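You operate a simulated robot arm through the tools that you are given. There is no shell and no other tool.

Carry out the task below with a simulated robot arm. There is one attempt and no reset: what you move stays moved.

## Task
Catch about 200 ml of the jet in the white-handled jug and pour it down the drain pipe.
Fine: spill nothing; put the jug back, shut the outlet, leave the other jug. Set down upright: what you pick out.

It is judged by the outcome, as a careful person would: the job done as asked, and still so three seconds after it is handed in. It fails if anything else is knocked over, pushed out of place, dropped, spilled or broken.

## Robot
A 7-joint arm with a two-finger parallel gripper, fixed in place. Base frame: the origin is at the foot of the arm, x ahead of it, y to its left, z up; the work surface is at about z = 900. Lengths are in mm, angles in rad, forces in N, time in s.
Its first joint turns from -2.304 to 2.304 rad. Payload 3.91 kg.
Tool frame: the origin (TCP) lies between the finger pads and is the grasp point; the fingertips stand 30 mm ahead of it; z points along the fingers, y is the line along which they close. Largest opening 110 mm; finger width 20, thickness 10; the body of the gripper, 48 by 112 mm, starts 55 mm behind the TCP.
Orientation is that of the tool frame in the base frame, as a unit quaternion [x, y, z, w]. With the fingers straight down and closing along the base's y, the tool's x points along the base's -x, its y along +y and its z along -z.

## Interface
- The arm moves only by the tool jog_arm. Its argument "deltas" is a list of rows, each a list of 7 numbers: the shift along the tool's x, y, z in mm, then the turn, a rotation vector about the tool's x, y, z in rad, then the opening, from 0 (shut) to 1 (fully open). In form: [[tx, ty, tz, rx, ry, rz, grip], ...]. A call has 1 to 20 rows; each row shifts and turns the commanded pose from where the row before left it, along the tool's axes as they then stand. Rows are played at 5 a second. More than 50 mm and 0.15 rad between two rows, or a gripper value outside its range, and nothing of the call is played. A pose out of reach is approached as far as the arm can. The call stops where the force on the tool passes 40 N (or 10 N more than at its start, if that is more) or the arm is blocked; 0.2 s more then pass. The fingers move at their own pace (about 108 mm/s each) and stop on an object; they squeeze with about 27 N. The grip force told is the motor's: it shows also when the fingers shut on nothing. Time passes only in rows, and 0.2 s behind the last, so rows that do not move let the fingers close. It gives the time, the measured TCP pose, the force on the tool (base axes), the opening and the grip force at its end, in the units of the frame above (readings bear some noise), with the torque about the TCP (base axes, N m) and any sound that the robot's microphone picked up.
- Cameras (640 x 400 px; columns grow to the right, rows downward): "scene" is fixed at [220.6, 502.2, 1690.7]; the picture's right is [0.87, -0.50, 0.00], its down [-0.46, -0.79, -0.41] and it looks along [0.20, 0.35, -0.91] (base axes); focal length 316 px, centre (320, 200). "wrist" rides on the gripper at [72, 17, -103] in the tool frame; the picture's right is [-0.23, 0.97, 0.00], its down [-0.76, -0.18, -0.62] and it looks along [-0.61, -0.14, 0.78] (tool axes); focal length 222 px, centre (320, 200).
- snapshot(camera): a new picture of that camera. It takes no simulated time.
- probe_pixels(camera, pixels): for up to 12 pixels [column, row] of the newest picture of that camera ("zoom" is the newest enlarged one), the place [x, y, z] in the base frame of the surface seen there, good to about 2 mm. It takes no simulated time.
- close_up(camera, box): a new picture of the part [left, top, right, bottom] of that camera's present view, enlarged. It takes no simulated time.
- sign_off(): hands the job in; it is judged then, once.

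Open the gripper and draw the arm clear of the work before you hand the job in, unless the task says otherwise.

The tools are called after "Call:" as name(argument=value, ...) on one line, values as JSON. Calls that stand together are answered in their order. jog_arm: Moves the arm, as the interface text tells. Its arguments: {"type":"object","properties":{"deltas":{"type":"array"}},"required":["deltas"]} The other tools are called the same way: snapshot (camera) takes a picture; probe_pixels (camera, pixels) gives the place of the surface under pixels of a picture; close_up (camera, box) takes an enlarged picture of a part of a camera's view; sign_off () hands the job in.

At the start:

```text
t: 0.0
tcp_pos: [499.3, 531.1, 1339.9]
tcp_rot: [0.0, 1.0, -0.001, 0.0]
ft_force: [0.2, 0.0, 0.1]
moment: [-0.03, -0.01, 0.01]
opening: 109.9
grasp_force: 0.1
```

scene: 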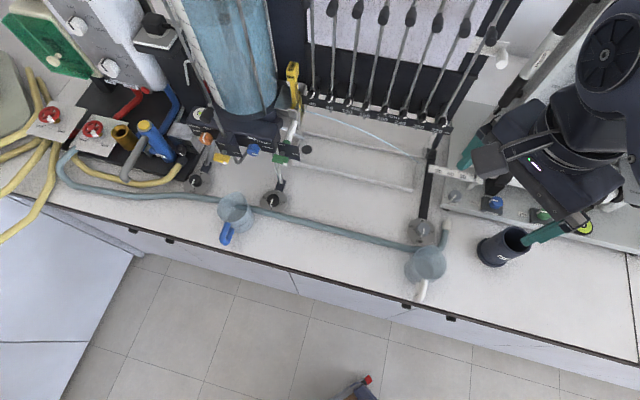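
wrist: 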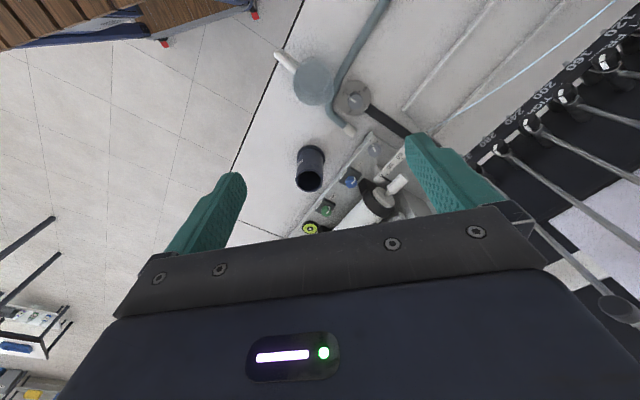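

The scene shows a blue-handled jug near (235,210), a white-handled jug near (427,265), and a black cup near (505,245). I'll zoom in on the different parts to understand the setup.

Call:
close_up(camera="scene", box=[380, 170, 540, 310])

Call:
close_up(camera="scene", box=[160, 70, 340, 250])

Call:
close_up(camera="scene", box=[0, 50, 220, 250])

Call:
close_up(camera="scene", box=[280, 60, 480, 220])

Call:
close_up(camera="wrist", box=[240, 20, 460, 240])

```text
2.86 times, centred on (460, 240) of scene
```

zoom: 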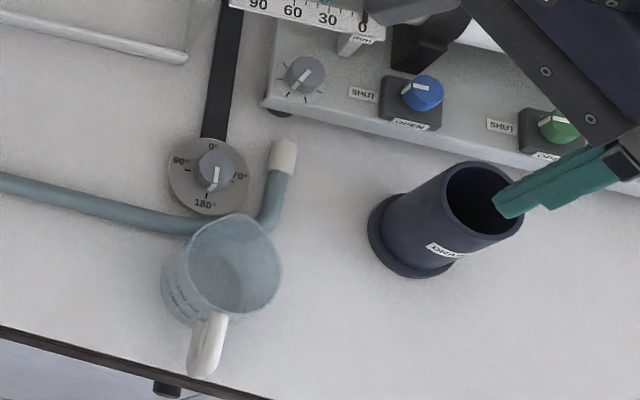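

```text
2.22 times, centred on (250, 160) of scene
```

zoom: 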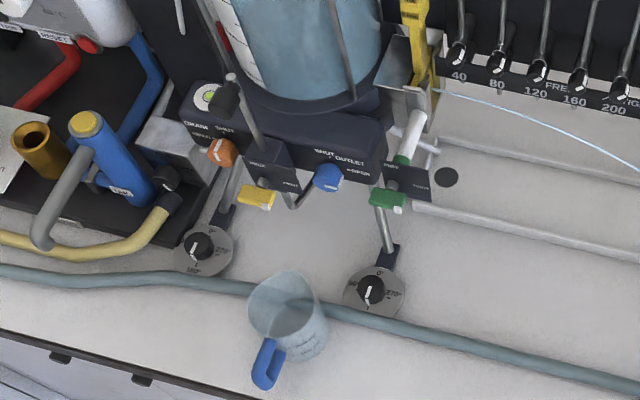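

```text
2.00 times, centred on (110, 150) of scene
```

zoom: 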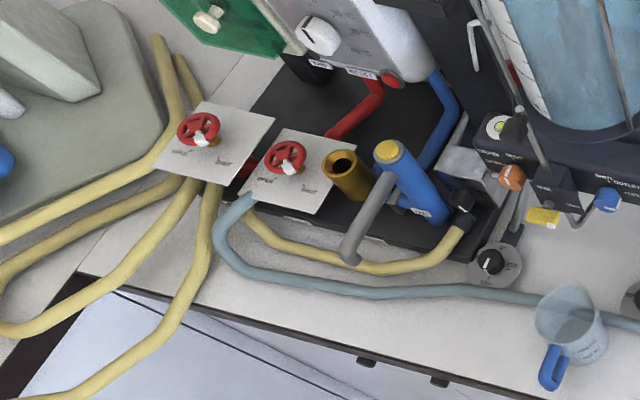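

```text
2.50 times, centred on (380, 140) of scene
```

zoom: 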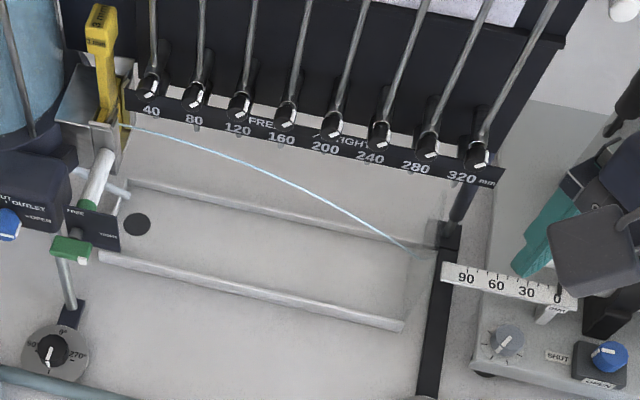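

```text
1.82 times, centred on (350, 130) of wrist
```

zoom: 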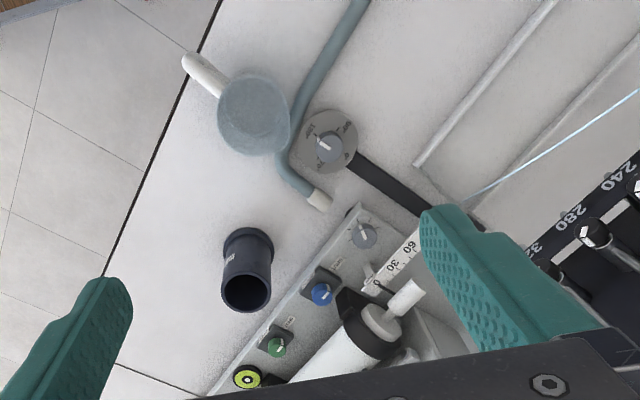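

The black cup at (505,245) is labelled something like "DRAIN", and a thin jet arcs from about (300,105) to (425,157). I'll zoom harder on the labels and valves.

Call:
close_up(camera="scene", box=[190, 90, 320, 170])

Call:
close_up(camera="scene", box=[260, 80, 340, 130])

Call:
close_up(camera="scene", box=[430, 160, 530, 225])

Call:
close_up(camera="scene", box=[390, 130, 470, 180])

Call:
close_up(camera="scene", box=[390, 210, 480, 310])

Call:
close_up(camera="scene", box=[480, 210, 540, 270])

Call:
close_up(camera="wrist", box=[290, 150, 450, 250])

```text
4.92 times, centred on (255, 130) of scene
```

zoom: 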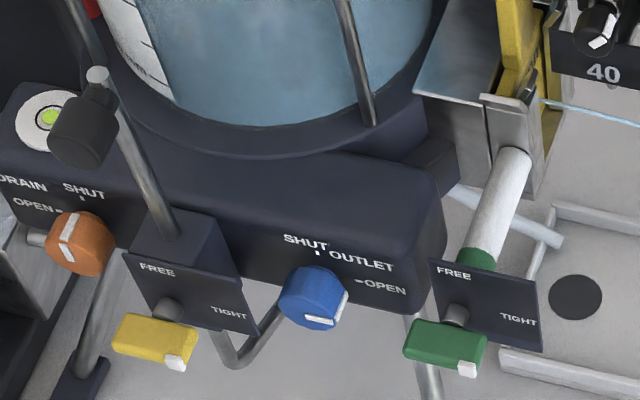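

```text
8.00 times, centred on (300, 105) of scene
```

zoom: 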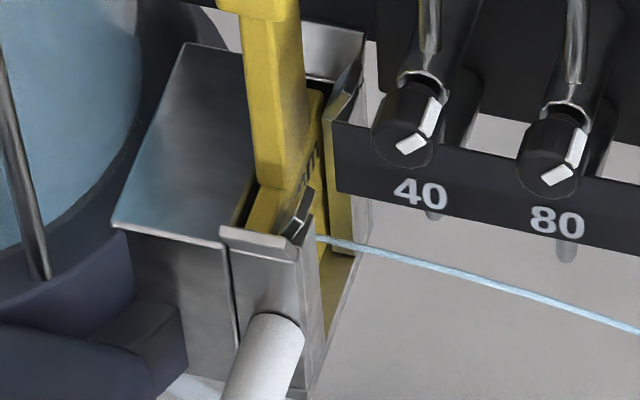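

```text
6.15 times, centred on (480, 192) of scene
```

zoom: 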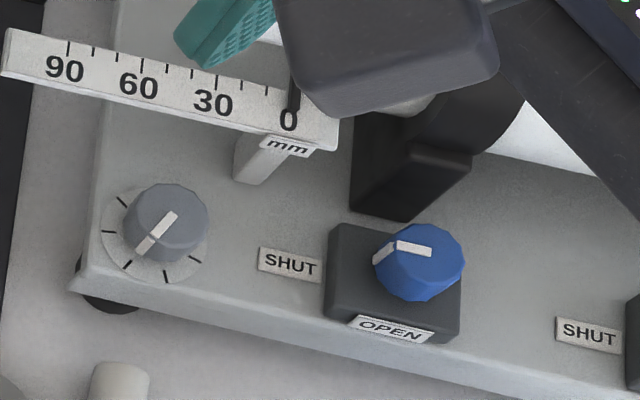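

```text
8.00 times, centred on (430, 155) of scene
```

zoom: 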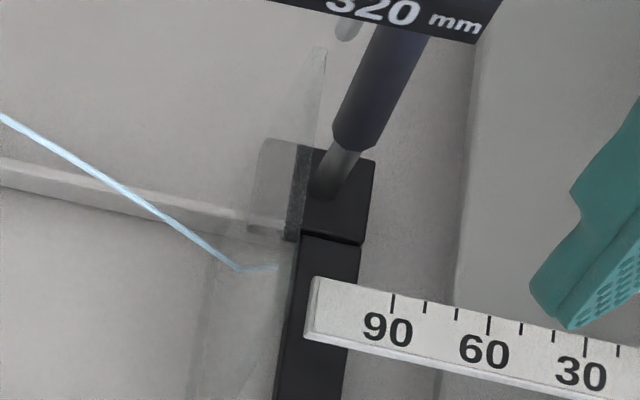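

```text
4.00 times, centred on (435, 260) of scene
```

zoom: 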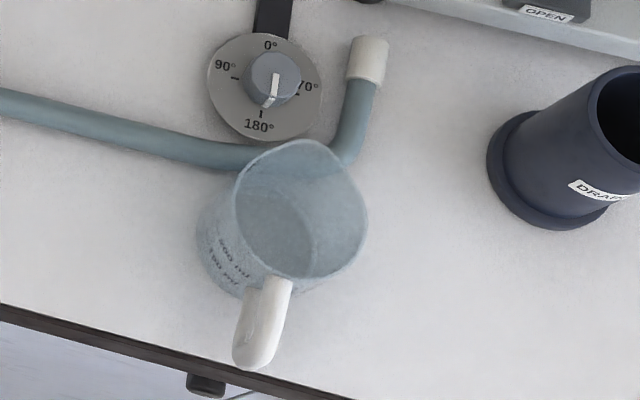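

```text
6.67 times, centred on (510, 240) of scene
```

zoom: 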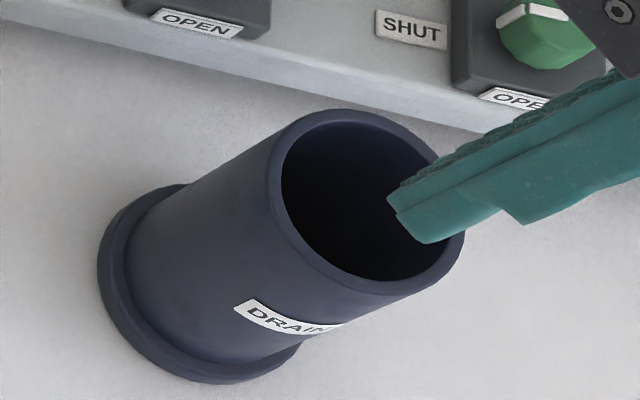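

```text
4.00 times, centred on (370, 200) of wrist
```

zoom: 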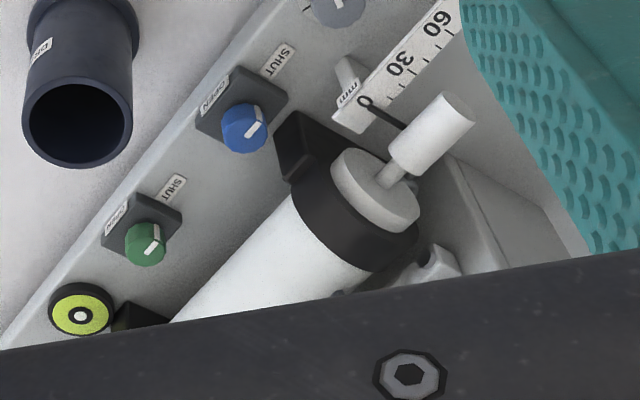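

The blue "OUTLET" knob near (253,150) shows an indicator for SHUT/OPEN. I'll take a fresh snapshot and probe the main features for position.

Call:
snapshot(camera="scene")

Call:
probe_pixels(camera="scene", pixels=[[235, 210], [226, 235], [427, 265], [420, 292], [505, 240], [488, 255], [253, 149], [275, 199], [423, 232], [445, 225], [279, 158], [300, 108]])

Call:
probe_pixels(camera="scene", pixels=[[340, 122], [380, 137], [415, 154], [425, 157], [400, 175], [350, 172], [320, 220], [320, 277], [100, 225], [340, 150], [435, 165], [410, 191]])

Call:
close_up(camera="scene", box=[240, 140, 280, 170])

Call:
close_up(camera="scene", box=[200, 180, 300, 250])

Call:
close_up(camera="scene", box=[20, 90, 130, 160])

```text
taken
```

scene: 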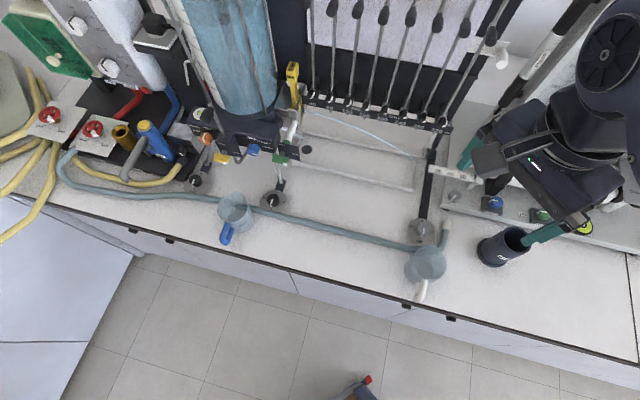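

```text
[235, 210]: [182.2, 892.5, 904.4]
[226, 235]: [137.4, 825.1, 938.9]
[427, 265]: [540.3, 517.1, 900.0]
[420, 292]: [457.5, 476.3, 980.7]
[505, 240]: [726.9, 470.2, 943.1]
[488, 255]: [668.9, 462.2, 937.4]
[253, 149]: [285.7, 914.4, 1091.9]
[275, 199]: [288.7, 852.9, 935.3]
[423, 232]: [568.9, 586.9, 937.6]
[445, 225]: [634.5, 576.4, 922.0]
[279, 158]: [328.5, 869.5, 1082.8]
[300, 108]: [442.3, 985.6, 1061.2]
```

```text
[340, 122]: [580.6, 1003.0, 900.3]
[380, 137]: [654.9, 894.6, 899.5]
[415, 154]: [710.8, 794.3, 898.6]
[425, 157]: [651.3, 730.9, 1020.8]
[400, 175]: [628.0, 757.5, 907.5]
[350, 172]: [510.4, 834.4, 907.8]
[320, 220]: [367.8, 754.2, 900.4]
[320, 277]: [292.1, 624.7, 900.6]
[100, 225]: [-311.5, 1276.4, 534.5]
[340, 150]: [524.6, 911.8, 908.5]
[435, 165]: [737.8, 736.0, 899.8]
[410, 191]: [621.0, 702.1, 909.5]
```

```text
13.33 times, centred on (260, 155) of scene
```

zoom: 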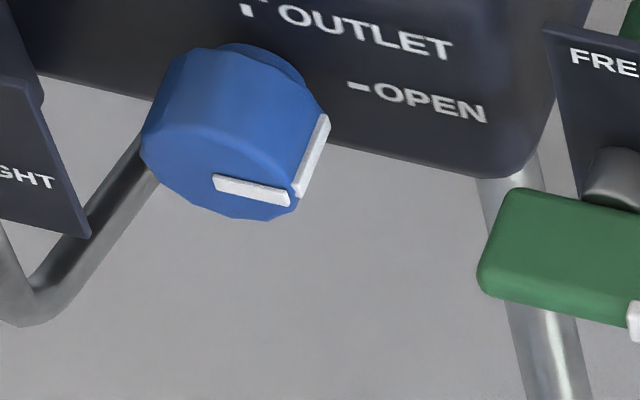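

```text
5.71 times, centred on (250, 215) of scene
```

zoom: 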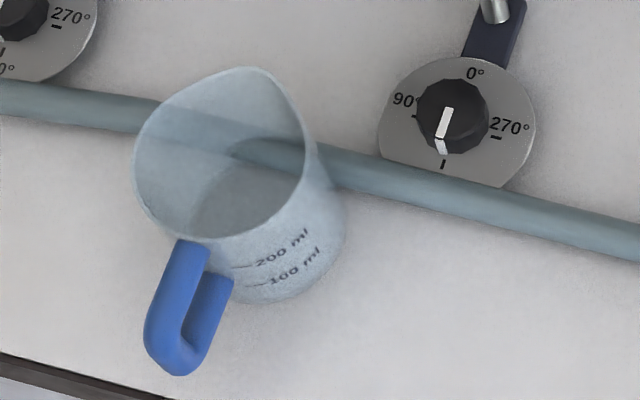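

```text
5.71 times, centred on (75, 125) of scene
```

zoom: 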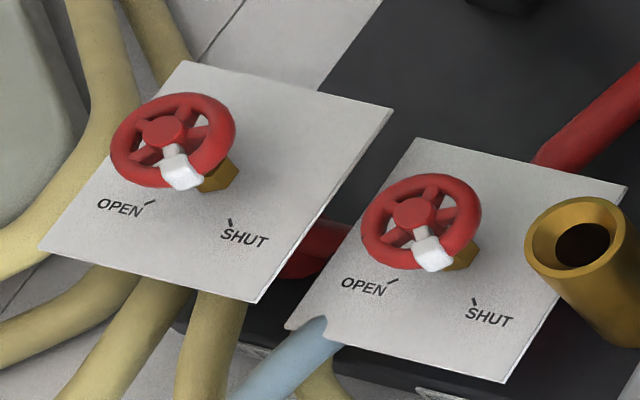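

The jet ends around (420,163) near a transparent structure. I'll enlarge that area and the tray, and probe points along the jet.

Call:
close_up(camera="scene", box=[400, 140, 440, 200])

Call:
probe_pixels(camera="zoom", pixels=[[320, 150], [330, 180], [345, 155], [360, 150], [290, 150], [320, 250], [320, 350], [380, 100], [300, 300], [400, 150], [350, 60], [260, 100]])

Call:
close_up(camera="scene", box=[290, 90, 450, 200])

Call:
probe_pixels(camera="zoom", pixels=[[85, 75], [150, 85], [200, 103], [250, 123], [300, 145], [350, 170], [400, 200], [450, 230], [500, 262], [530, 285], [60, 240], [110, 70]])

```text
6.67 times, centred on (420, 170) of scene
```

zoom: 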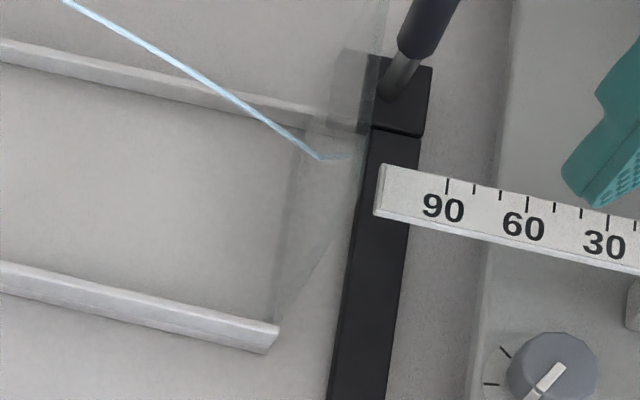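

```text
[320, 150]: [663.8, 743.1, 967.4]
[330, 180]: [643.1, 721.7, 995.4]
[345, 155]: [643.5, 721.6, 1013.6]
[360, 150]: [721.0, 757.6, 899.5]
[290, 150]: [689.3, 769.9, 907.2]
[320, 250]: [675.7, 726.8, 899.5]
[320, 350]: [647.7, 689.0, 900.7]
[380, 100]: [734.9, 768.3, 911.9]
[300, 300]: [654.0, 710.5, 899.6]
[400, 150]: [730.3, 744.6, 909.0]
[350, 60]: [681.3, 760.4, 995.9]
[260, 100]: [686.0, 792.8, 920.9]
```

```text
3.64 times, centred on (370, 145) of scene
```

zoom: 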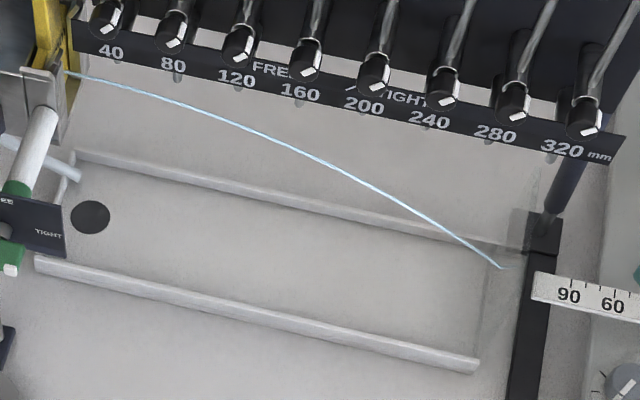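

```text
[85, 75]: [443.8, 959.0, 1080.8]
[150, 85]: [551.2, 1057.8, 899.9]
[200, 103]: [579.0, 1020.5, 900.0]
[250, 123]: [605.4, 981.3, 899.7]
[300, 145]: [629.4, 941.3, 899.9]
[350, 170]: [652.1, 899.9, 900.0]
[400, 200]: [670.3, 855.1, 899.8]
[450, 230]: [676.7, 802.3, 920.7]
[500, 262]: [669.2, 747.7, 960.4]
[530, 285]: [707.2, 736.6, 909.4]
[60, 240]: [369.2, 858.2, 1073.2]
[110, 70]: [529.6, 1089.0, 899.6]
```

The clear splash plate stands at roughly (664,743) and the jet hits it at z≈967, having left the orifice near (435,968,1080). Now I'll measure the white-handled jug in detail.

Call:
close_up(camera="scene", box=[395, 235, 459, 305])

Call:
probe_pixels(camera="zoom", pixels=[[340, 68], [250, 110], [405, 85], [455, 150], [360, 230], [232, 170], [275, 225], [320, 235], [330, 160], [180, 180], [300, 330], [290, 270]])

Call:
probe_pixels(camera="zoom", pixels=[[295, 240], [285, 290], [290, 300], [280, 320], [265, 340], [290, 340], [255, 330], [310, 320], [315, 280], [270, 265], [240, 240], [280, 350]])

Call:
close_up(camera="wrist", box=[260, 30, 380, 140])

Call:
probe_pixels(camera="zoom", pixels=[[100, 75], [120, 90], [140, 100], [160, 115], [180, 130], [200, 140], [170, 110], [150, 115], [180, 160], [280, 200], [340, 150], [250, 100]])

```text
5.71 times, centred on (427, 270) of scene
```

zoom: 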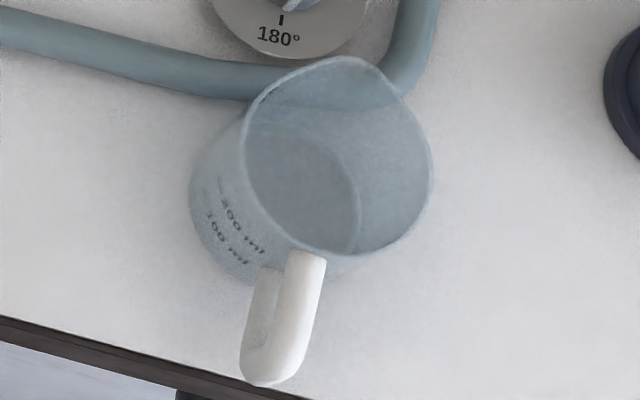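

```text
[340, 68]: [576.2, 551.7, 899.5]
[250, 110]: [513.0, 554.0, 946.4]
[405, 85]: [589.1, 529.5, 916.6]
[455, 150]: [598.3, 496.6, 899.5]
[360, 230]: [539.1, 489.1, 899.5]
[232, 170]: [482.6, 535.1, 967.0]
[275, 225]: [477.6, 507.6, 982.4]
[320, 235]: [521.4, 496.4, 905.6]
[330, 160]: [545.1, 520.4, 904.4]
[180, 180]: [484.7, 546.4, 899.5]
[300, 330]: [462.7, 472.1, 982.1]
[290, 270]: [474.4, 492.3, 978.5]
```

```text
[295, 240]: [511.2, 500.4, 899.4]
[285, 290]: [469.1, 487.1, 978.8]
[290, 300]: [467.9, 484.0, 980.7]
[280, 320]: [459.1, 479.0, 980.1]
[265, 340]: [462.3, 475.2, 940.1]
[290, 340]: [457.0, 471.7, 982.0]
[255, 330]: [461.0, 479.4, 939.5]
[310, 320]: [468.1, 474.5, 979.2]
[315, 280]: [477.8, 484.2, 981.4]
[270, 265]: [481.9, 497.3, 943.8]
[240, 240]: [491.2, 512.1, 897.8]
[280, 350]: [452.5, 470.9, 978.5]
```

```text
3.64 times, centred on (320, 85) of wrist
```

zoom: 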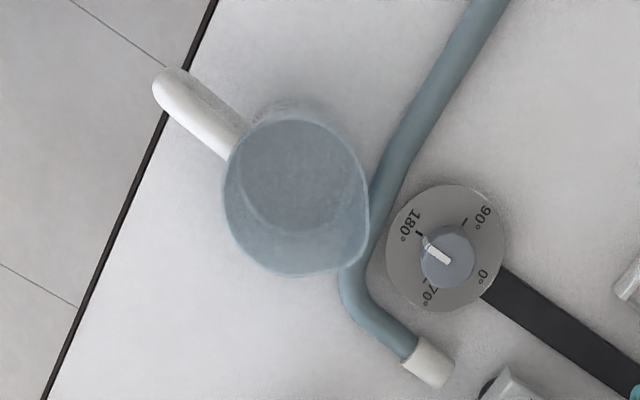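

```text
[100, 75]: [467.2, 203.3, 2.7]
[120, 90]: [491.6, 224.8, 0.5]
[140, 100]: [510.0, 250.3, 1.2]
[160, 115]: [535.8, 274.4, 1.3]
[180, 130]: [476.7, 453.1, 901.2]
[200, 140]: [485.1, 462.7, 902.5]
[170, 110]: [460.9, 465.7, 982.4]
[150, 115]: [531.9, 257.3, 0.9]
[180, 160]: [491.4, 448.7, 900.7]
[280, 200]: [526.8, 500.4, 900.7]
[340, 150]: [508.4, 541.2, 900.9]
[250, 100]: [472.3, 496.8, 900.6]
```

The jug rim centre is about (515,516,985), radius ~37 mm, and the handle points toward the base at about −143° and reaches z≈982. In free space I'll turn the tool to azimuth 45° and pitch it partly up, to see how the arm behaves and give the wrist camera a better view.

Call:
jog_arm(deltas=[[0, 0, 0, 0, 0, -0.131, 1], [0, 0, 0, 0, 0, -0.131, 1], [0, 0, 0, 0, 0, -0.131, 1], [0, 0, 0, 0, 0, -0.131, 1], [0, 0, 0, 0, 0, -0.131, 1], [0, 0, 0, 0, 0, -0.131, 1], [0, 0, 0, 0, -0.14, 0, 1], [0, 0, 0, 0, -0.14, 0, 1], [0, 0, 0, 0, -0.14, 0, 1], [0, 0, 0, 0, -0.14, 0, 1], [0, 0, 0, 0, -0.14, 0, 1]])

Call:
snapshot(camera="wrist")

Call:
snapshot(camera="scene")

```text
t: 2.4
tcp_pos: [500.5, 531.6, 1339.8]
tcp_rot: [-0.36, 0.867, 0.132, 0.318]
ft_force: [-0.3, -0.1, 0.4]
moment: [0.01, -0.01, 0.02]
opening: 109.9
grasp_force: 0.1
```

```text
taken
```

wrist: 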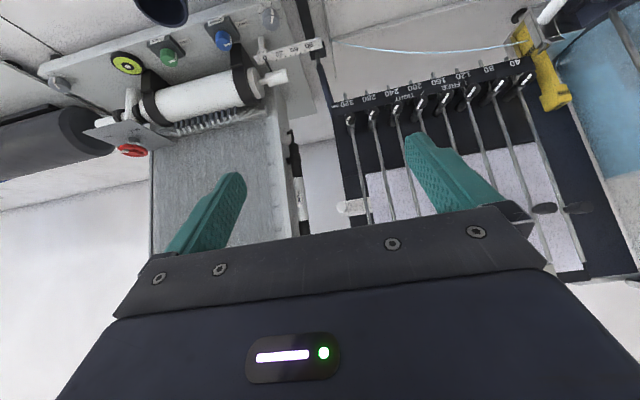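

```text
taken
```

scene: 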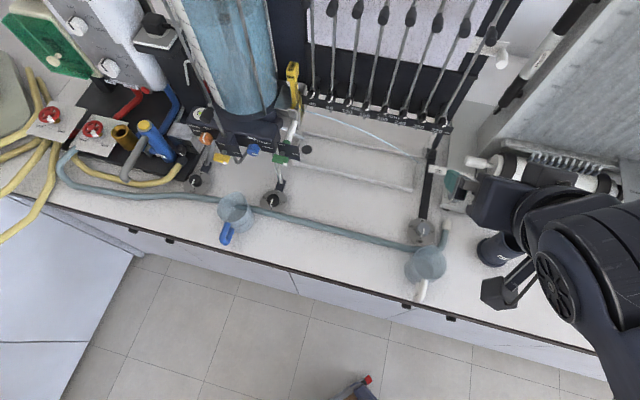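

The tool pitched 40° with no trouble; the camera block hangs on the lower side (scene ~(500,290)). I'll pitch further toward horizontal and look at how the wrist links lie.

Call:
jog_arm(deltas=[[0, 0, 0, 0, -0.14, 0, 1], [0, 0, 0, 0, -0.14, 0, 1], [0, 0, 0, 0, -0.14, 0, 1], [0, 0, 0, 0, -0.14, 0, 1]])

Call:
snapshot(camera="wrist")

Call:
snapshot(camera="scene")

```text
t: 3.4
tcp_pos: [497.7, 531.9, 1337.7]
tcp_rot: [-0.308, 0.748, 0.226, 0.543]
ft_force: [-0.1, 0.3, 1.1]
moment: [-0.01, -0.01, 0.0]
opening: 109.9
grasp_force: 0.0
```

```text
taken
```

wrist: 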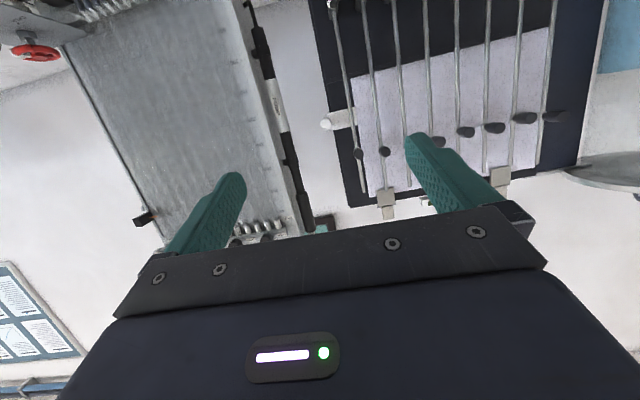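

```text
taken
```

scene: 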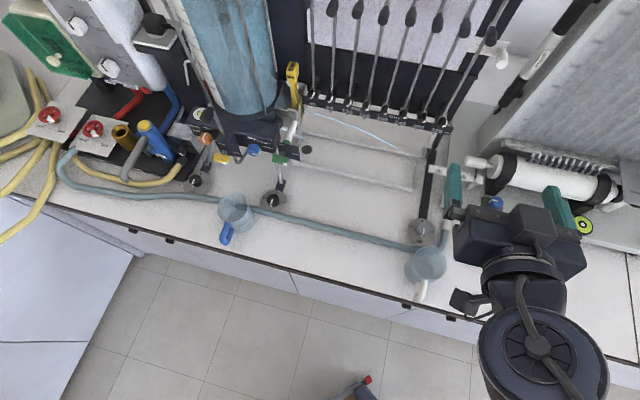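

The tool is now ~18° below horizontal and the wrist link is visible at about (540,350). I'll probe the arm parts to learn where they are relative to the TCP, since they must clear the bench.

Call:
probe_pixels(camera="scene", pixels=[[540, 345], [490, 350], [600, 350], [540, 395], [520, 290], [520, 240], [465, 300], [480, 310], [530, 270], [545, 310], [455, 175], [560, 200]])

Call:
close_up(camera="scene", box=[430, 150, 640, 400])

```text
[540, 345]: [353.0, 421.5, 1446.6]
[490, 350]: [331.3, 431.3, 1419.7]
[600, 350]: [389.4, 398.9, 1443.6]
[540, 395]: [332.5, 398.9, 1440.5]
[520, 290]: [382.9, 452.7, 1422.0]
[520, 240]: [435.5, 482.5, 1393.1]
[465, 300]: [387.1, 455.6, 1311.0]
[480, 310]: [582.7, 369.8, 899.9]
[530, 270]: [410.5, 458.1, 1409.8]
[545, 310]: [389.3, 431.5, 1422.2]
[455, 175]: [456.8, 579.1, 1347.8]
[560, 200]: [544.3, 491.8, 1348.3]
```

```text
1.60 times, centred on (535, 275) of scene
```

zoom: 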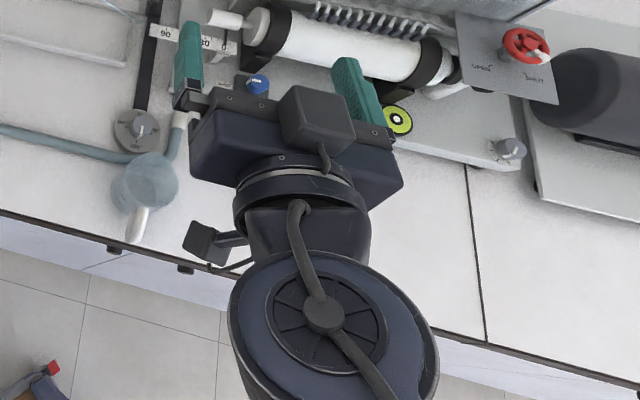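

Wrist links stay above the tool axis, and the camera block sits ~30–60 mm below the TCP, so an 18° downward pitch is workable. Next I'll check the needle tips and board near the jet, and the drain pipe and hose heights.

Call:
close_up(camera="scene", box=[290, 80, 370, 130])

Call:
probe_pixels(camera="zoom", pixels=[[140, 230], [196, 205], [325, 248], [430, 270], [560, 300], [90, 200], [120, 155], [250, 190], [400, 225], [80, 237], [60, 260], [350, 205]])

Call:
close_up(camera="scene", box=[360, 90, 440, 140])

Call:
probe_pixels(camera="zoom", pixels=[[160, 180], [300, 210], [440, 240], [580, 260], [200, 150], [560, 200], [100, 230], [200, 280], [300, 335], [370, 375], [150, 120], [620, 300]])

Call:
close_up(camera="scene", box=[470, 215, 540, 275])

Call:
probe_pixels(camera="scene", pixels=[[482, 247], [487, 262], [500, 240], [510, 255], [320, 227], [350, 233], [380, 240], [300, 221], [445, 240], [446, 222], [445, 232], [408, 246]])

```text
8.00 times, centred on (330, 105) of scene
```

zoom: 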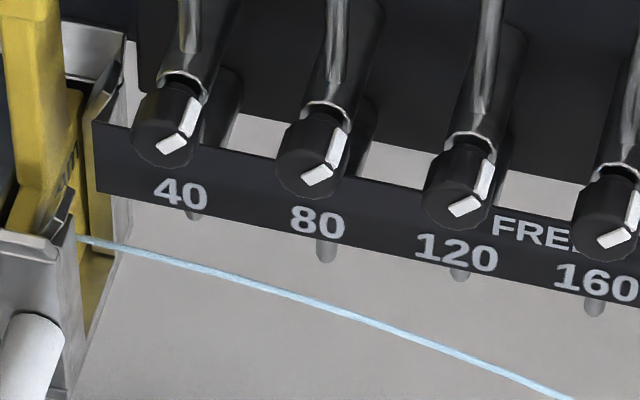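

```text
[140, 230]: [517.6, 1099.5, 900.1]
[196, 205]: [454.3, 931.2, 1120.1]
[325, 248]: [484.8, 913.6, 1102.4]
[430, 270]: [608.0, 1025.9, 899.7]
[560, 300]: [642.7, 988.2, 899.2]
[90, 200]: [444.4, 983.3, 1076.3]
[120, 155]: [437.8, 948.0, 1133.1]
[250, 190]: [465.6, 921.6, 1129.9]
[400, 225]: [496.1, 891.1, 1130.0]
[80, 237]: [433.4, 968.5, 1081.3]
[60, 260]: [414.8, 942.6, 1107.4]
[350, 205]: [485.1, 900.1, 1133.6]
```

```text
8.00 times, centred on (400, 115) of scene
```

zoom: 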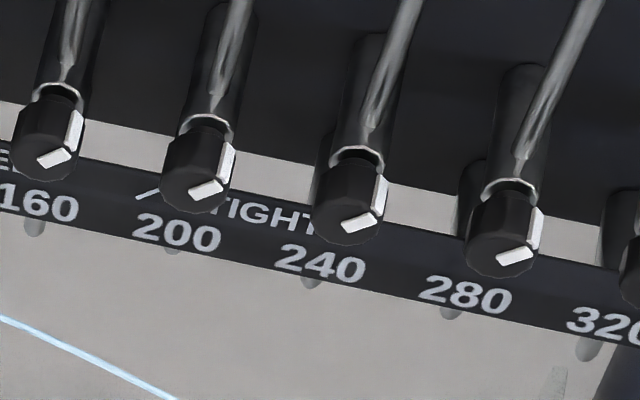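

```text
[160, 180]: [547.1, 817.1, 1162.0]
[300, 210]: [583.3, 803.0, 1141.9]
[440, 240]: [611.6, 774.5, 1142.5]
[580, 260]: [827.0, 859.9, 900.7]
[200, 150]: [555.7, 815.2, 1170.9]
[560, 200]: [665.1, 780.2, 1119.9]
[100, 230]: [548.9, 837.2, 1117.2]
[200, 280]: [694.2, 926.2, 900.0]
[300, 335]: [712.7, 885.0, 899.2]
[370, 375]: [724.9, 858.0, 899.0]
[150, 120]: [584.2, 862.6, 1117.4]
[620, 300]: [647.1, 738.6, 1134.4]
```

```text
6.67 times, centred on (505, 245) of scene
```

zoom: 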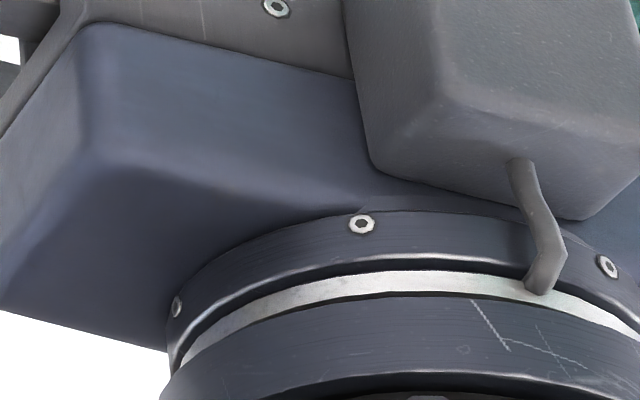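

```text
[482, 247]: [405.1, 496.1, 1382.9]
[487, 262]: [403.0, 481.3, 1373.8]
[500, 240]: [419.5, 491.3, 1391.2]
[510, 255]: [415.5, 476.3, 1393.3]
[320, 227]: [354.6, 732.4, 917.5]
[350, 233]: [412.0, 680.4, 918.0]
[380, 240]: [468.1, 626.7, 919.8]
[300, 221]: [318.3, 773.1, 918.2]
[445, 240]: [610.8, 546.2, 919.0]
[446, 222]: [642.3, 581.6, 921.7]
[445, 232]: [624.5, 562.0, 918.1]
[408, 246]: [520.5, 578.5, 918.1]
```

Needle tips are at z≥1100, well above the jet; the hose tops out at z≈920. The white jug axis/handle azimuth is about 43°. I'll back the gripper away from the bench and come down in front of the jug handle, stopping at z≈1058.

Call:
jog_arm(deltas=[[12.3, -6.2, -38, 0, 0, 0, 1], [12.3, -6.2, -38, 0, 0, 0, 1], [12.3, -6.2, -38, 0, 0, 0, 1], [43.7, 0, 14.2, 0, 0, 0, 1], [43.7, 0, 14.2, 0, 0, 0, 1], [43.7, 0, 14.2, 0, 0, 0, 1], [43.7, 0, 14.2, 0, 0, 0, 1], [43.7, 0, 14.2, 0, 0, 0, 1], [43.7, 0, 14.2, 0, 0, 0, 1]])

Call:
snapshot(camera="wrist")

Call:
snapshot(camera="scene")

```text
t: 5.4
tcp_pos: [427.3, 434.9, 1066.4]
tcp_rot: [-0.31, 0.747, 0.226, 0.544]
ft_force: [0.1, -0.4, 0.5]
moment: [0.0, 0.0, -0.02]
opening: 110.1
grasp_force: 0.0
```

```text
taken
```

wrist: 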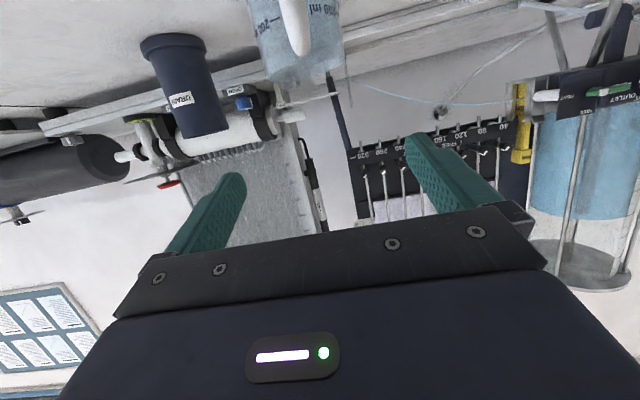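

```text
taken
```

scene: 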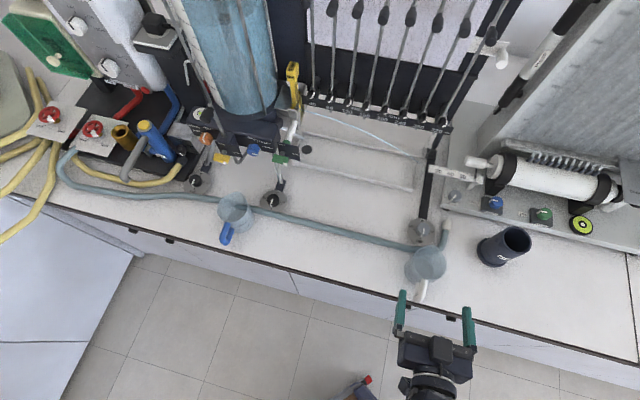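

The wrist view is upside-down (world down is image up), with the handle at (295,20) and the drain pipe at (185,85). The drain pipe is now unobstructed in the scene at (503,245), so I'll probe it and zoom in on the outlet knob.

Call:
close_up(camera="scene", box=[470, 215, 540, 275])

Call:
probe_pixels(camera="zoom", pixels=[[222, 130], [400, 92], [290, 225], [315, 75], [395, 185], [300, 85], [400, 175], [60, 210], [170, 320], [222, 180], [350, 150], [480, 40]])

Call:
close_up(camera="wrist", box=[480, 60, 640, 160])

Call:
close_up(camera="wrist", box=[120, 0, 380, 150])

```text
6.67 times, centred on (505, 245) of scene
```

zoom: 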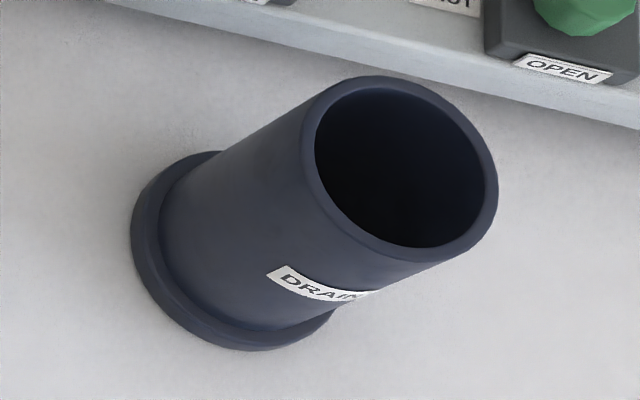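

```text
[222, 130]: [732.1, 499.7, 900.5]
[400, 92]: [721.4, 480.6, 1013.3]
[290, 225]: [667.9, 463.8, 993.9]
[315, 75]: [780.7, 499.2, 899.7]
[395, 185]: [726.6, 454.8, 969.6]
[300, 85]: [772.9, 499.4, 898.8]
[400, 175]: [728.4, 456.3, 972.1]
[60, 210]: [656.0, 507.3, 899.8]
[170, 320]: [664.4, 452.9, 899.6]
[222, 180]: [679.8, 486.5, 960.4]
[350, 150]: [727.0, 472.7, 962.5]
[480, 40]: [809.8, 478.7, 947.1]
```

```text
4.00 times, centred on (560, 110) of wrist
```

zoom: 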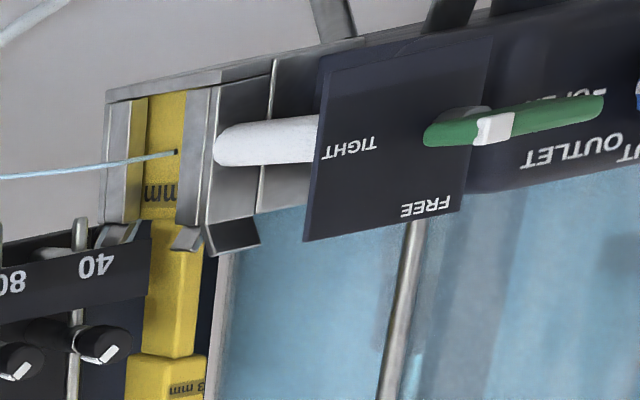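

```text
2.46 times, centred on (250, 75) of wrist
```

zoom: 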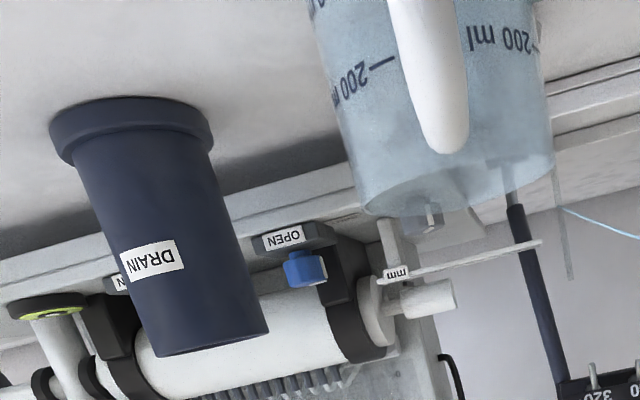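

The drain pipe centre is about (702,459), its rim z≈1013, inner radius ~28 mm. I'll probe the jug's rim and handle in the wrist view to pin down height and centre.

Call:
probe_pixels(camera="zoom", pixels=[[420, 205], [370, 212], [550, 165], [460, 200], [445, 150], [430, 100], [410, 20], [440, 145], [400, 60], [465, 60], [500, 195], [350, 150]])

Call:
close_up(camera="wrist", box=[240, 0, 360, 90])

Call:
probe_pixels(camera="zoom", pixels=[[185, 20], [220, 20], [255, 20], [235, 100], [265, 150], [290, 180], [240, 200], [300, 220], [200, 120], [300, 140], [110, 300], [440, 300]])

```text
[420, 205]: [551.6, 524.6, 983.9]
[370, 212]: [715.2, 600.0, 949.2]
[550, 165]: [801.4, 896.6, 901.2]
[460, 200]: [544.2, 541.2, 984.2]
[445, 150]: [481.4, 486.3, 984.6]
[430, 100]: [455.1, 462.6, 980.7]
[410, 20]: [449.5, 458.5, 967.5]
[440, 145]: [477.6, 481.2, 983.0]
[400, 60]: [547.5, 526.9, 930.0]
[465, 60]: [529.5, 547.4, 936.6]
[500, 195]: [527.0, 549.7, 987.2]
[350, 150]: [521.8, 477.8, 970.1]
```

```text
4.44 times, centred on (300, 45) of wrist
```

zoom: 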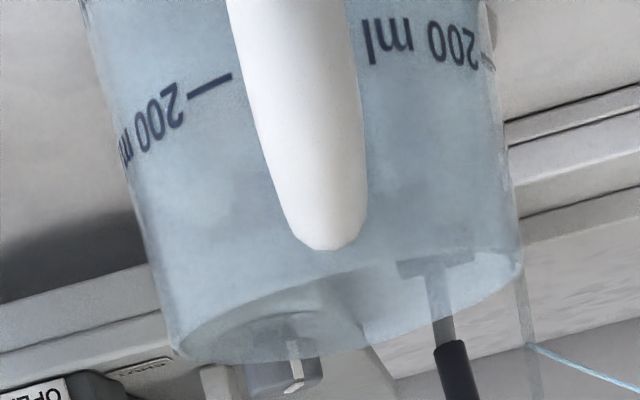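

```text
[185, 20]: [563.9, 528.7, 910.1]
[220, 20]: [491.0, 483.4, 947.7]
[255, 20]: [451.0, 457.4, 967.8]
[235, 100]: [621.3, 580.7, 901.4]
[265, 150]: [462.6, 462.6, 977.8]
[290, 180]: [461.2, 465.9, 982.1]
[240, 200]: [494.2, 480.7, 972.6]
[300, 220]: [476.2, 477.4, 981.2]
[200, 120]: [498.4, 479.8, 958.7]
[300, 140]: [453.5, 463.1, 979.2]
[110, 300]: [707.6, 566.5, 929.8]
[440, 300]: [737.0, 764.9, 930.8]
```

The rim is at z≈985 with centre ~(515,515.5); the handle axis is at ~40° azimuth with its outer bar at radius ~80 mm. I'll turn to 40°, back off a little and descend to grasp height z≈958.

Call:
jog_arm(deltas=[[4.9, 5.3, -15.2, 0, 0, 0, 1], [0, 0, 0, 0.083, 0, 0.027, 1], [34.2, 0, 11.1, 0, 0, 0, 1], [34.2, 0, 11.1, 0, 0, 0, 1], [34.2, 0, 11.1, 0, 0, 0, 1], [0, 0, 0, 0, 0, 0, 1]])

Call:
snapshot(camera="wrist")

Call:
snapshot(camera="scene")

```text
t: 6.8
tcp_pos: [416.2, 427.2, 955.8]
tcp_rot: [-0.276, 0.759, 0.202, 0.554]
ft_force: [0.5, 0.2, -0.3]
moment: [-0.02, -0.01, 0.02]
opening: 109.8
grasp_force: 0.1
```

```text
taken
```

wrist: 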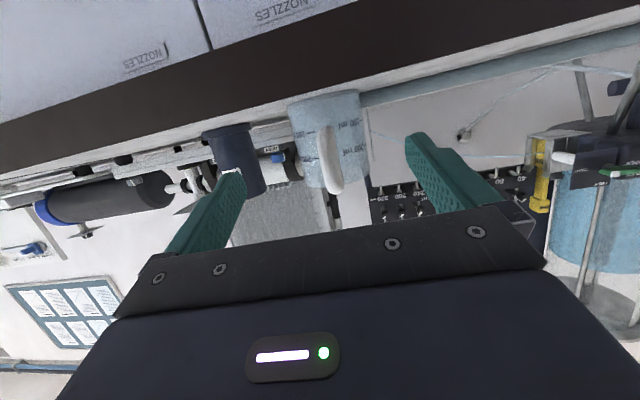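

```text
taken
```

scene: 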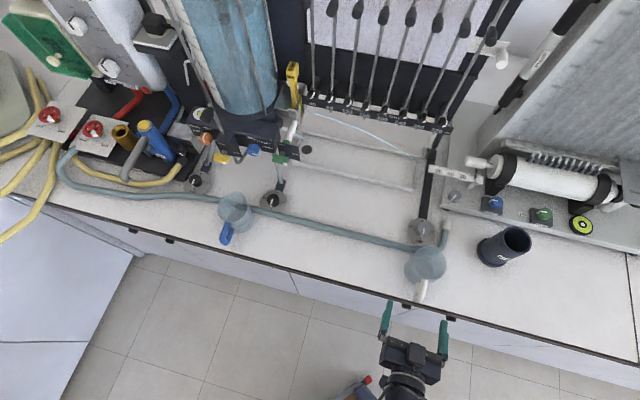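

The handle is in view at (330,160) between the open fingers. I'll zoom in and probe the handle so the closing point is well placed.

Call:
close_up(camera="wrist", box=[270, 80, 390, 200])

Call:
probe_pixels(camera="zoom", pixels=[[300, 150], [315, 180], [320, 220], [330, 260], [340, 300], [345, 340], [350, 365], [320, 340], [370, 340], [285, 260], [250, 160], [400, 160]])

Call:
probe_pixels(camera="zoom", pixels=[[305, 260], [320, 260], [345, 260], [350, 260], [355, 260], [310, 300], [360, 300], [300, 220], [340, 220], [300, 130], [310, 140], [330, 150]])

```text
3.33 times, centred on (330, 140) of wrist
```

zoom: 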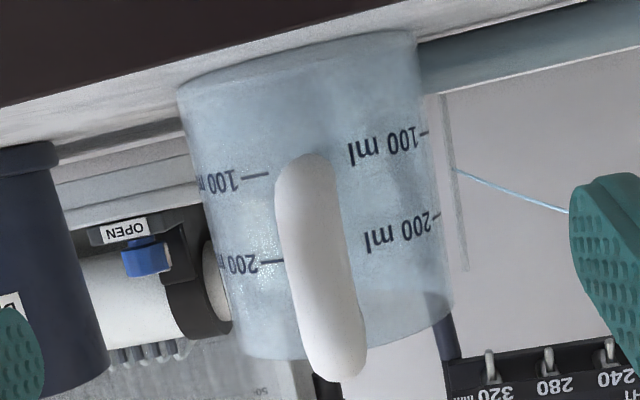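

```text
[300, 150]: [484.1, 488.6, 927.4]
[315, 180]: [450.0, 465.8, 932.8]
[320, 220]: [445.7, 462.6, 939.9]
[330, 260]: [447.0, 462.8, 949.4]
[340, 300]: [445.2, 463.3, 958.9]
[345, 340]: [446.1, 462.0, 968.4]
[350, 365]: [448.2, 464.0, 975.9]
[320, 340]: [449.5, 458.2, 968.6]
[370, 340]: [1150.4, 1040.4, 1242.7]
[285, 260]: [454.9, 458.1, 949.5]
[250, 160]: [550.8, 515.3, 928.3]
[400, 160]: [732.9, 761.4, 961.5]
```

```text
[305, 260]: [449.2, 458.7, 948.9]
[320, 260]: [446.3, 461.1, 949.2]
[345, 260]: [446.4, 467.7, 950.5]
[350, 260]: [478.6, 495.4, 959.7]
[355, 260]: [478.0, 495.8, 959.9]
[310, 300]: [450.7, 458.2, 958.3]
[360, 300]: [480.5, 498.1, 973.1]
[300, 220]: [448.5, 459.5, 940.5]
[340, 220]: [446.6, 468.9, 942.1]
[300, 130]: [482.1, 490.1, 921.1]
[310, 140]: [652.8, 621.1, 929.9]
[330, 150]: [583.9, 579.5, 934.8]
```

The handle bar's front face is at (446,463), spanning z 925–982, and its centre line gives an azimuth of 38°. I'll turn 2°, shift 8 mm left and advance so the TCP sits on the bar, keeping the fingers open.

Call:
jog_arm(deltas=[[0, 4.1, 0, 0.0332, 0, 0.0108, 1], [0, 4.1, 0, 0, 0, 0, 1], [-5.4, 0, 16.6, 0, 0, 0, 1], [-5.4, 0, 16.6, 0, 0, 0, 1], [-5.4, 0, 16.6, 0, 0, 0, 1], [0, 0, 0, 0, 0, 0, 1]])

Call:
snapshot(camera="wrist")

Call:
close_up(camera="scene", box=[370, 235, 470, 325])

```text
t: 8.2
tcp_pos: [450.0, 467.7, 954.4]
tcp_rot: [-0.262, 0.764, 0.192, 0.557]
ft_force: [-0.7, -0.1, -0.3]
moment: [-0.01, 0.0, -0.02]
opening: 109.9
grasp_force: 0.1
```

```text
taken
```

wrist: 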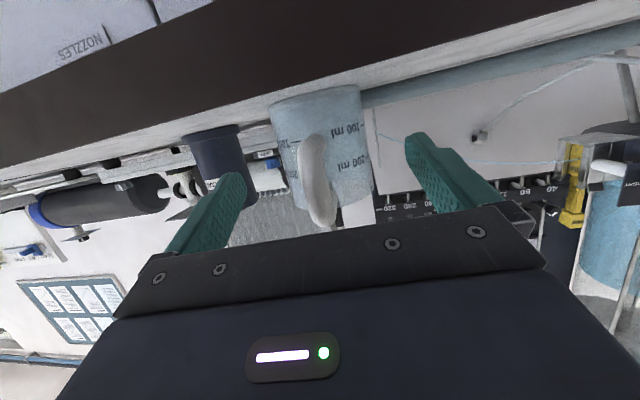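

```text
4.44 times, centred on (420, 280) of scene
```

zoom: 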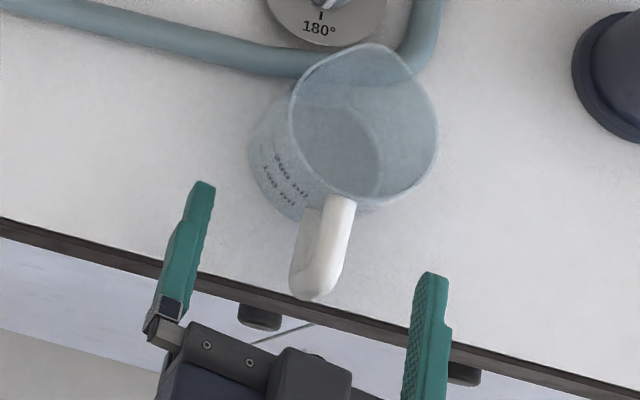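

The handle sits between the fingers; the TCP reads about 2–3 mm left of the bar. I'll trim −2 mm sideways, 1.5 mm forward, and close the fingers.

Call:
jog_arm(deltas=[[-0.5, -2.5, 1.5, 0, 0, 0, 1], [0, 0, 0, 0, 0, 0, 0.4], [0, 0, 0, 0, 0, 0, 0.2], [0, 0, 0, 0, 0, 0, 0], [0, 0, 0, 0, 0, 0, 0], [0, 0, 0, 0, 0, 0, 0]])

Call:
snapshot(camera="wrist")

Call:
close_up(camera="scene", box=[370, 235, 470, 325])

```text
t: 9.6
tcp_pos: [454.3, 464.2, 956.4]
tcp_rot: [-0.263, 0.764, 0.192, 0.557]
ft_force: [-0.9, -0.3, 2.1]
moment: [0.14, -0.03, 0.05]
opening: 14.2
grasp_force: 27.1
```

```text
taken
```

wrist: 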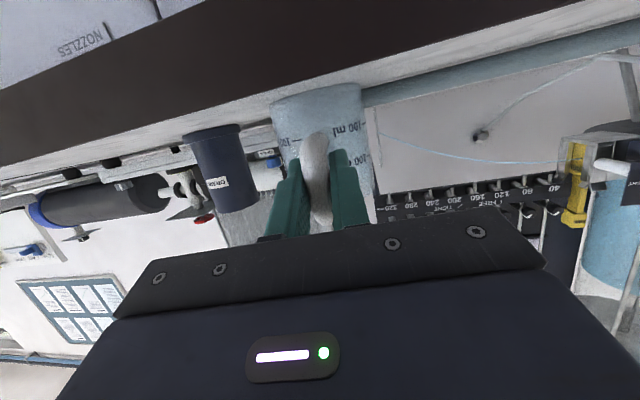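

```text
4.44 times, centred on (420, 280) of scene
```

zoom: 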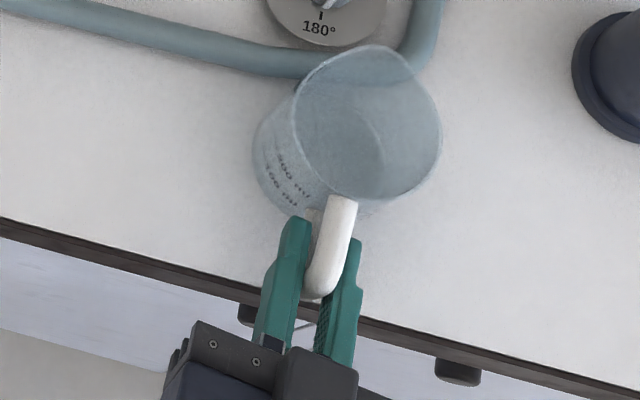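

The grip is firm on the handle (14.2 mm, 27 N). I'll lift the empty jug straight up ~100 mm gently and check for tilting.

Call:
jog_arm(deltas=[[-9.5, 0, -3.1, 0, 0, 0, 0], [-19, 0, -6.2, 0, 0, 0, 0], [-19, 0, -6.2, 0, 0, 0, 0], [-19, 0, -6.2, 0, 0, 0, 0], [-19, 0, -6.2, 0, 0, 0, 0], [-9.5, 0, -3.1, 0, 0, 0, 0], [0, 0, 0, 0, 0, 0, 0], [0, 0, 0, 0, 0, 0, 0]])

Call:
snapshot(camera="wrist")

Call:
snapshot(camera="scene")

```text
t: 11.4
tcp_pos: [454.1, 464.7, 1054.7]
tcp_rot: [-0.263, 0.764, 0.192, 0.557]
ft_force: [0.6, -0.3, -0.2]
moment: [-0.06, 0.01, 0.02]
opening: 14.1
grasp_force: 26.7
```

```text
taken
```

wrist: 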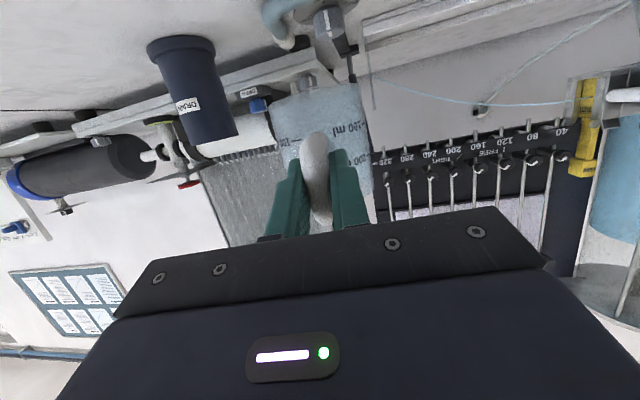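

```text
taken
```

scene: 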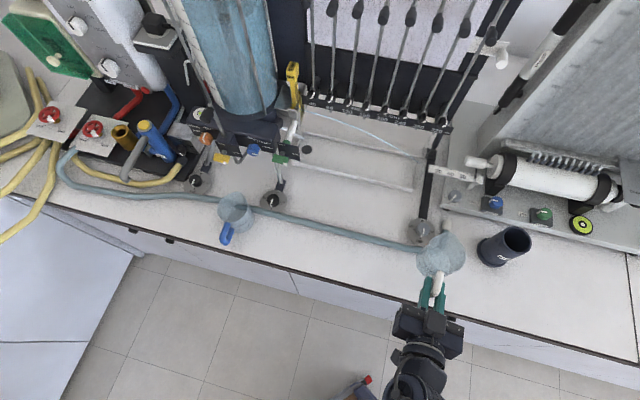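

The jug hangs upright in the grip. The jet fit is z ≈ 1081 − 0.00109·x² along u from the orifice, at v≈993. I'll turn to 45°, carry the empty jug across to just in front of the jet (upstream, x≈140), then lower so the rim is ~1030, under the jet.

Call:
jog_arm(deltas=[[0, 0, 0, -0.116, 0, -0.0377, 0], [-7.7, 38.4, 23.8, 0, 0, 0, 0], [-7.7, 38.4, 23.8, 0, 0, 0, 0], [-7.7, 38.4, 23.8, 0, 0, 0, 0], [-7.7, 38.4, 23.8, 0, 0, 0, 0], [-7.7, 38.4, 23.8, 0, 0, 0, 0], [-7.7, 38.4, 23.8, 0, 0, 0, 0], [13, 0, 4.1, 0, 0, 0, 0], [13, 0, 4.1, 0, 0, 0, 0], [13, 0, 4.1, 0, 0, 0, 0], [0, 0, 0, 0, 0, 0, 0]])

Call:
snapshot(camera="wrist")

Call:
snapshot(camera="scene")

```text
t: 13.8
tcp_pos: [397.2, 735.3, 1016.0]
tcp_rot: [-0.309, 0.746, 0.226, 0.544]
ft_force: [-1.0, -0.3, -0.4]
moment: [-0.04, 0.05, -0.01]
opening: 14.1
grasp_force: 27.3
```

```text
taken
```

wrist: 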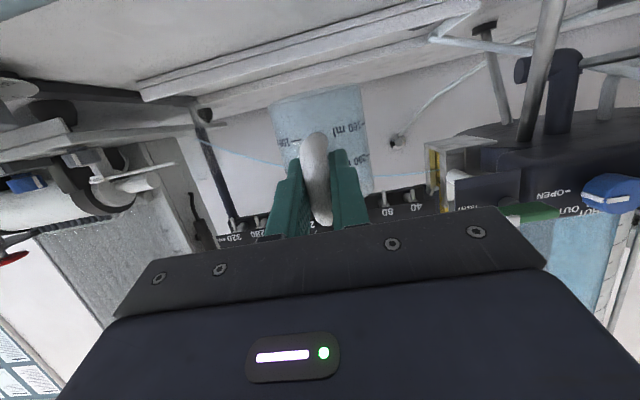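

```text
taken
```

scene: 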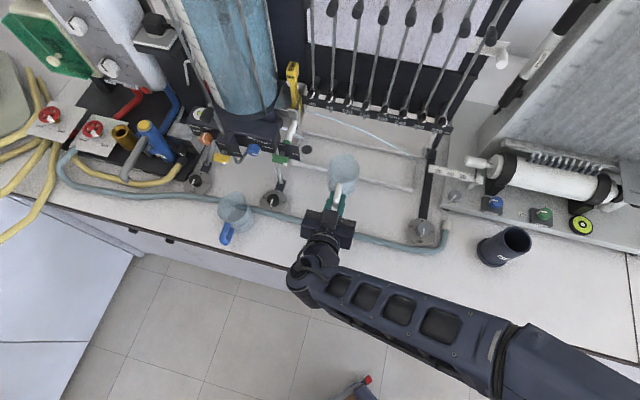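

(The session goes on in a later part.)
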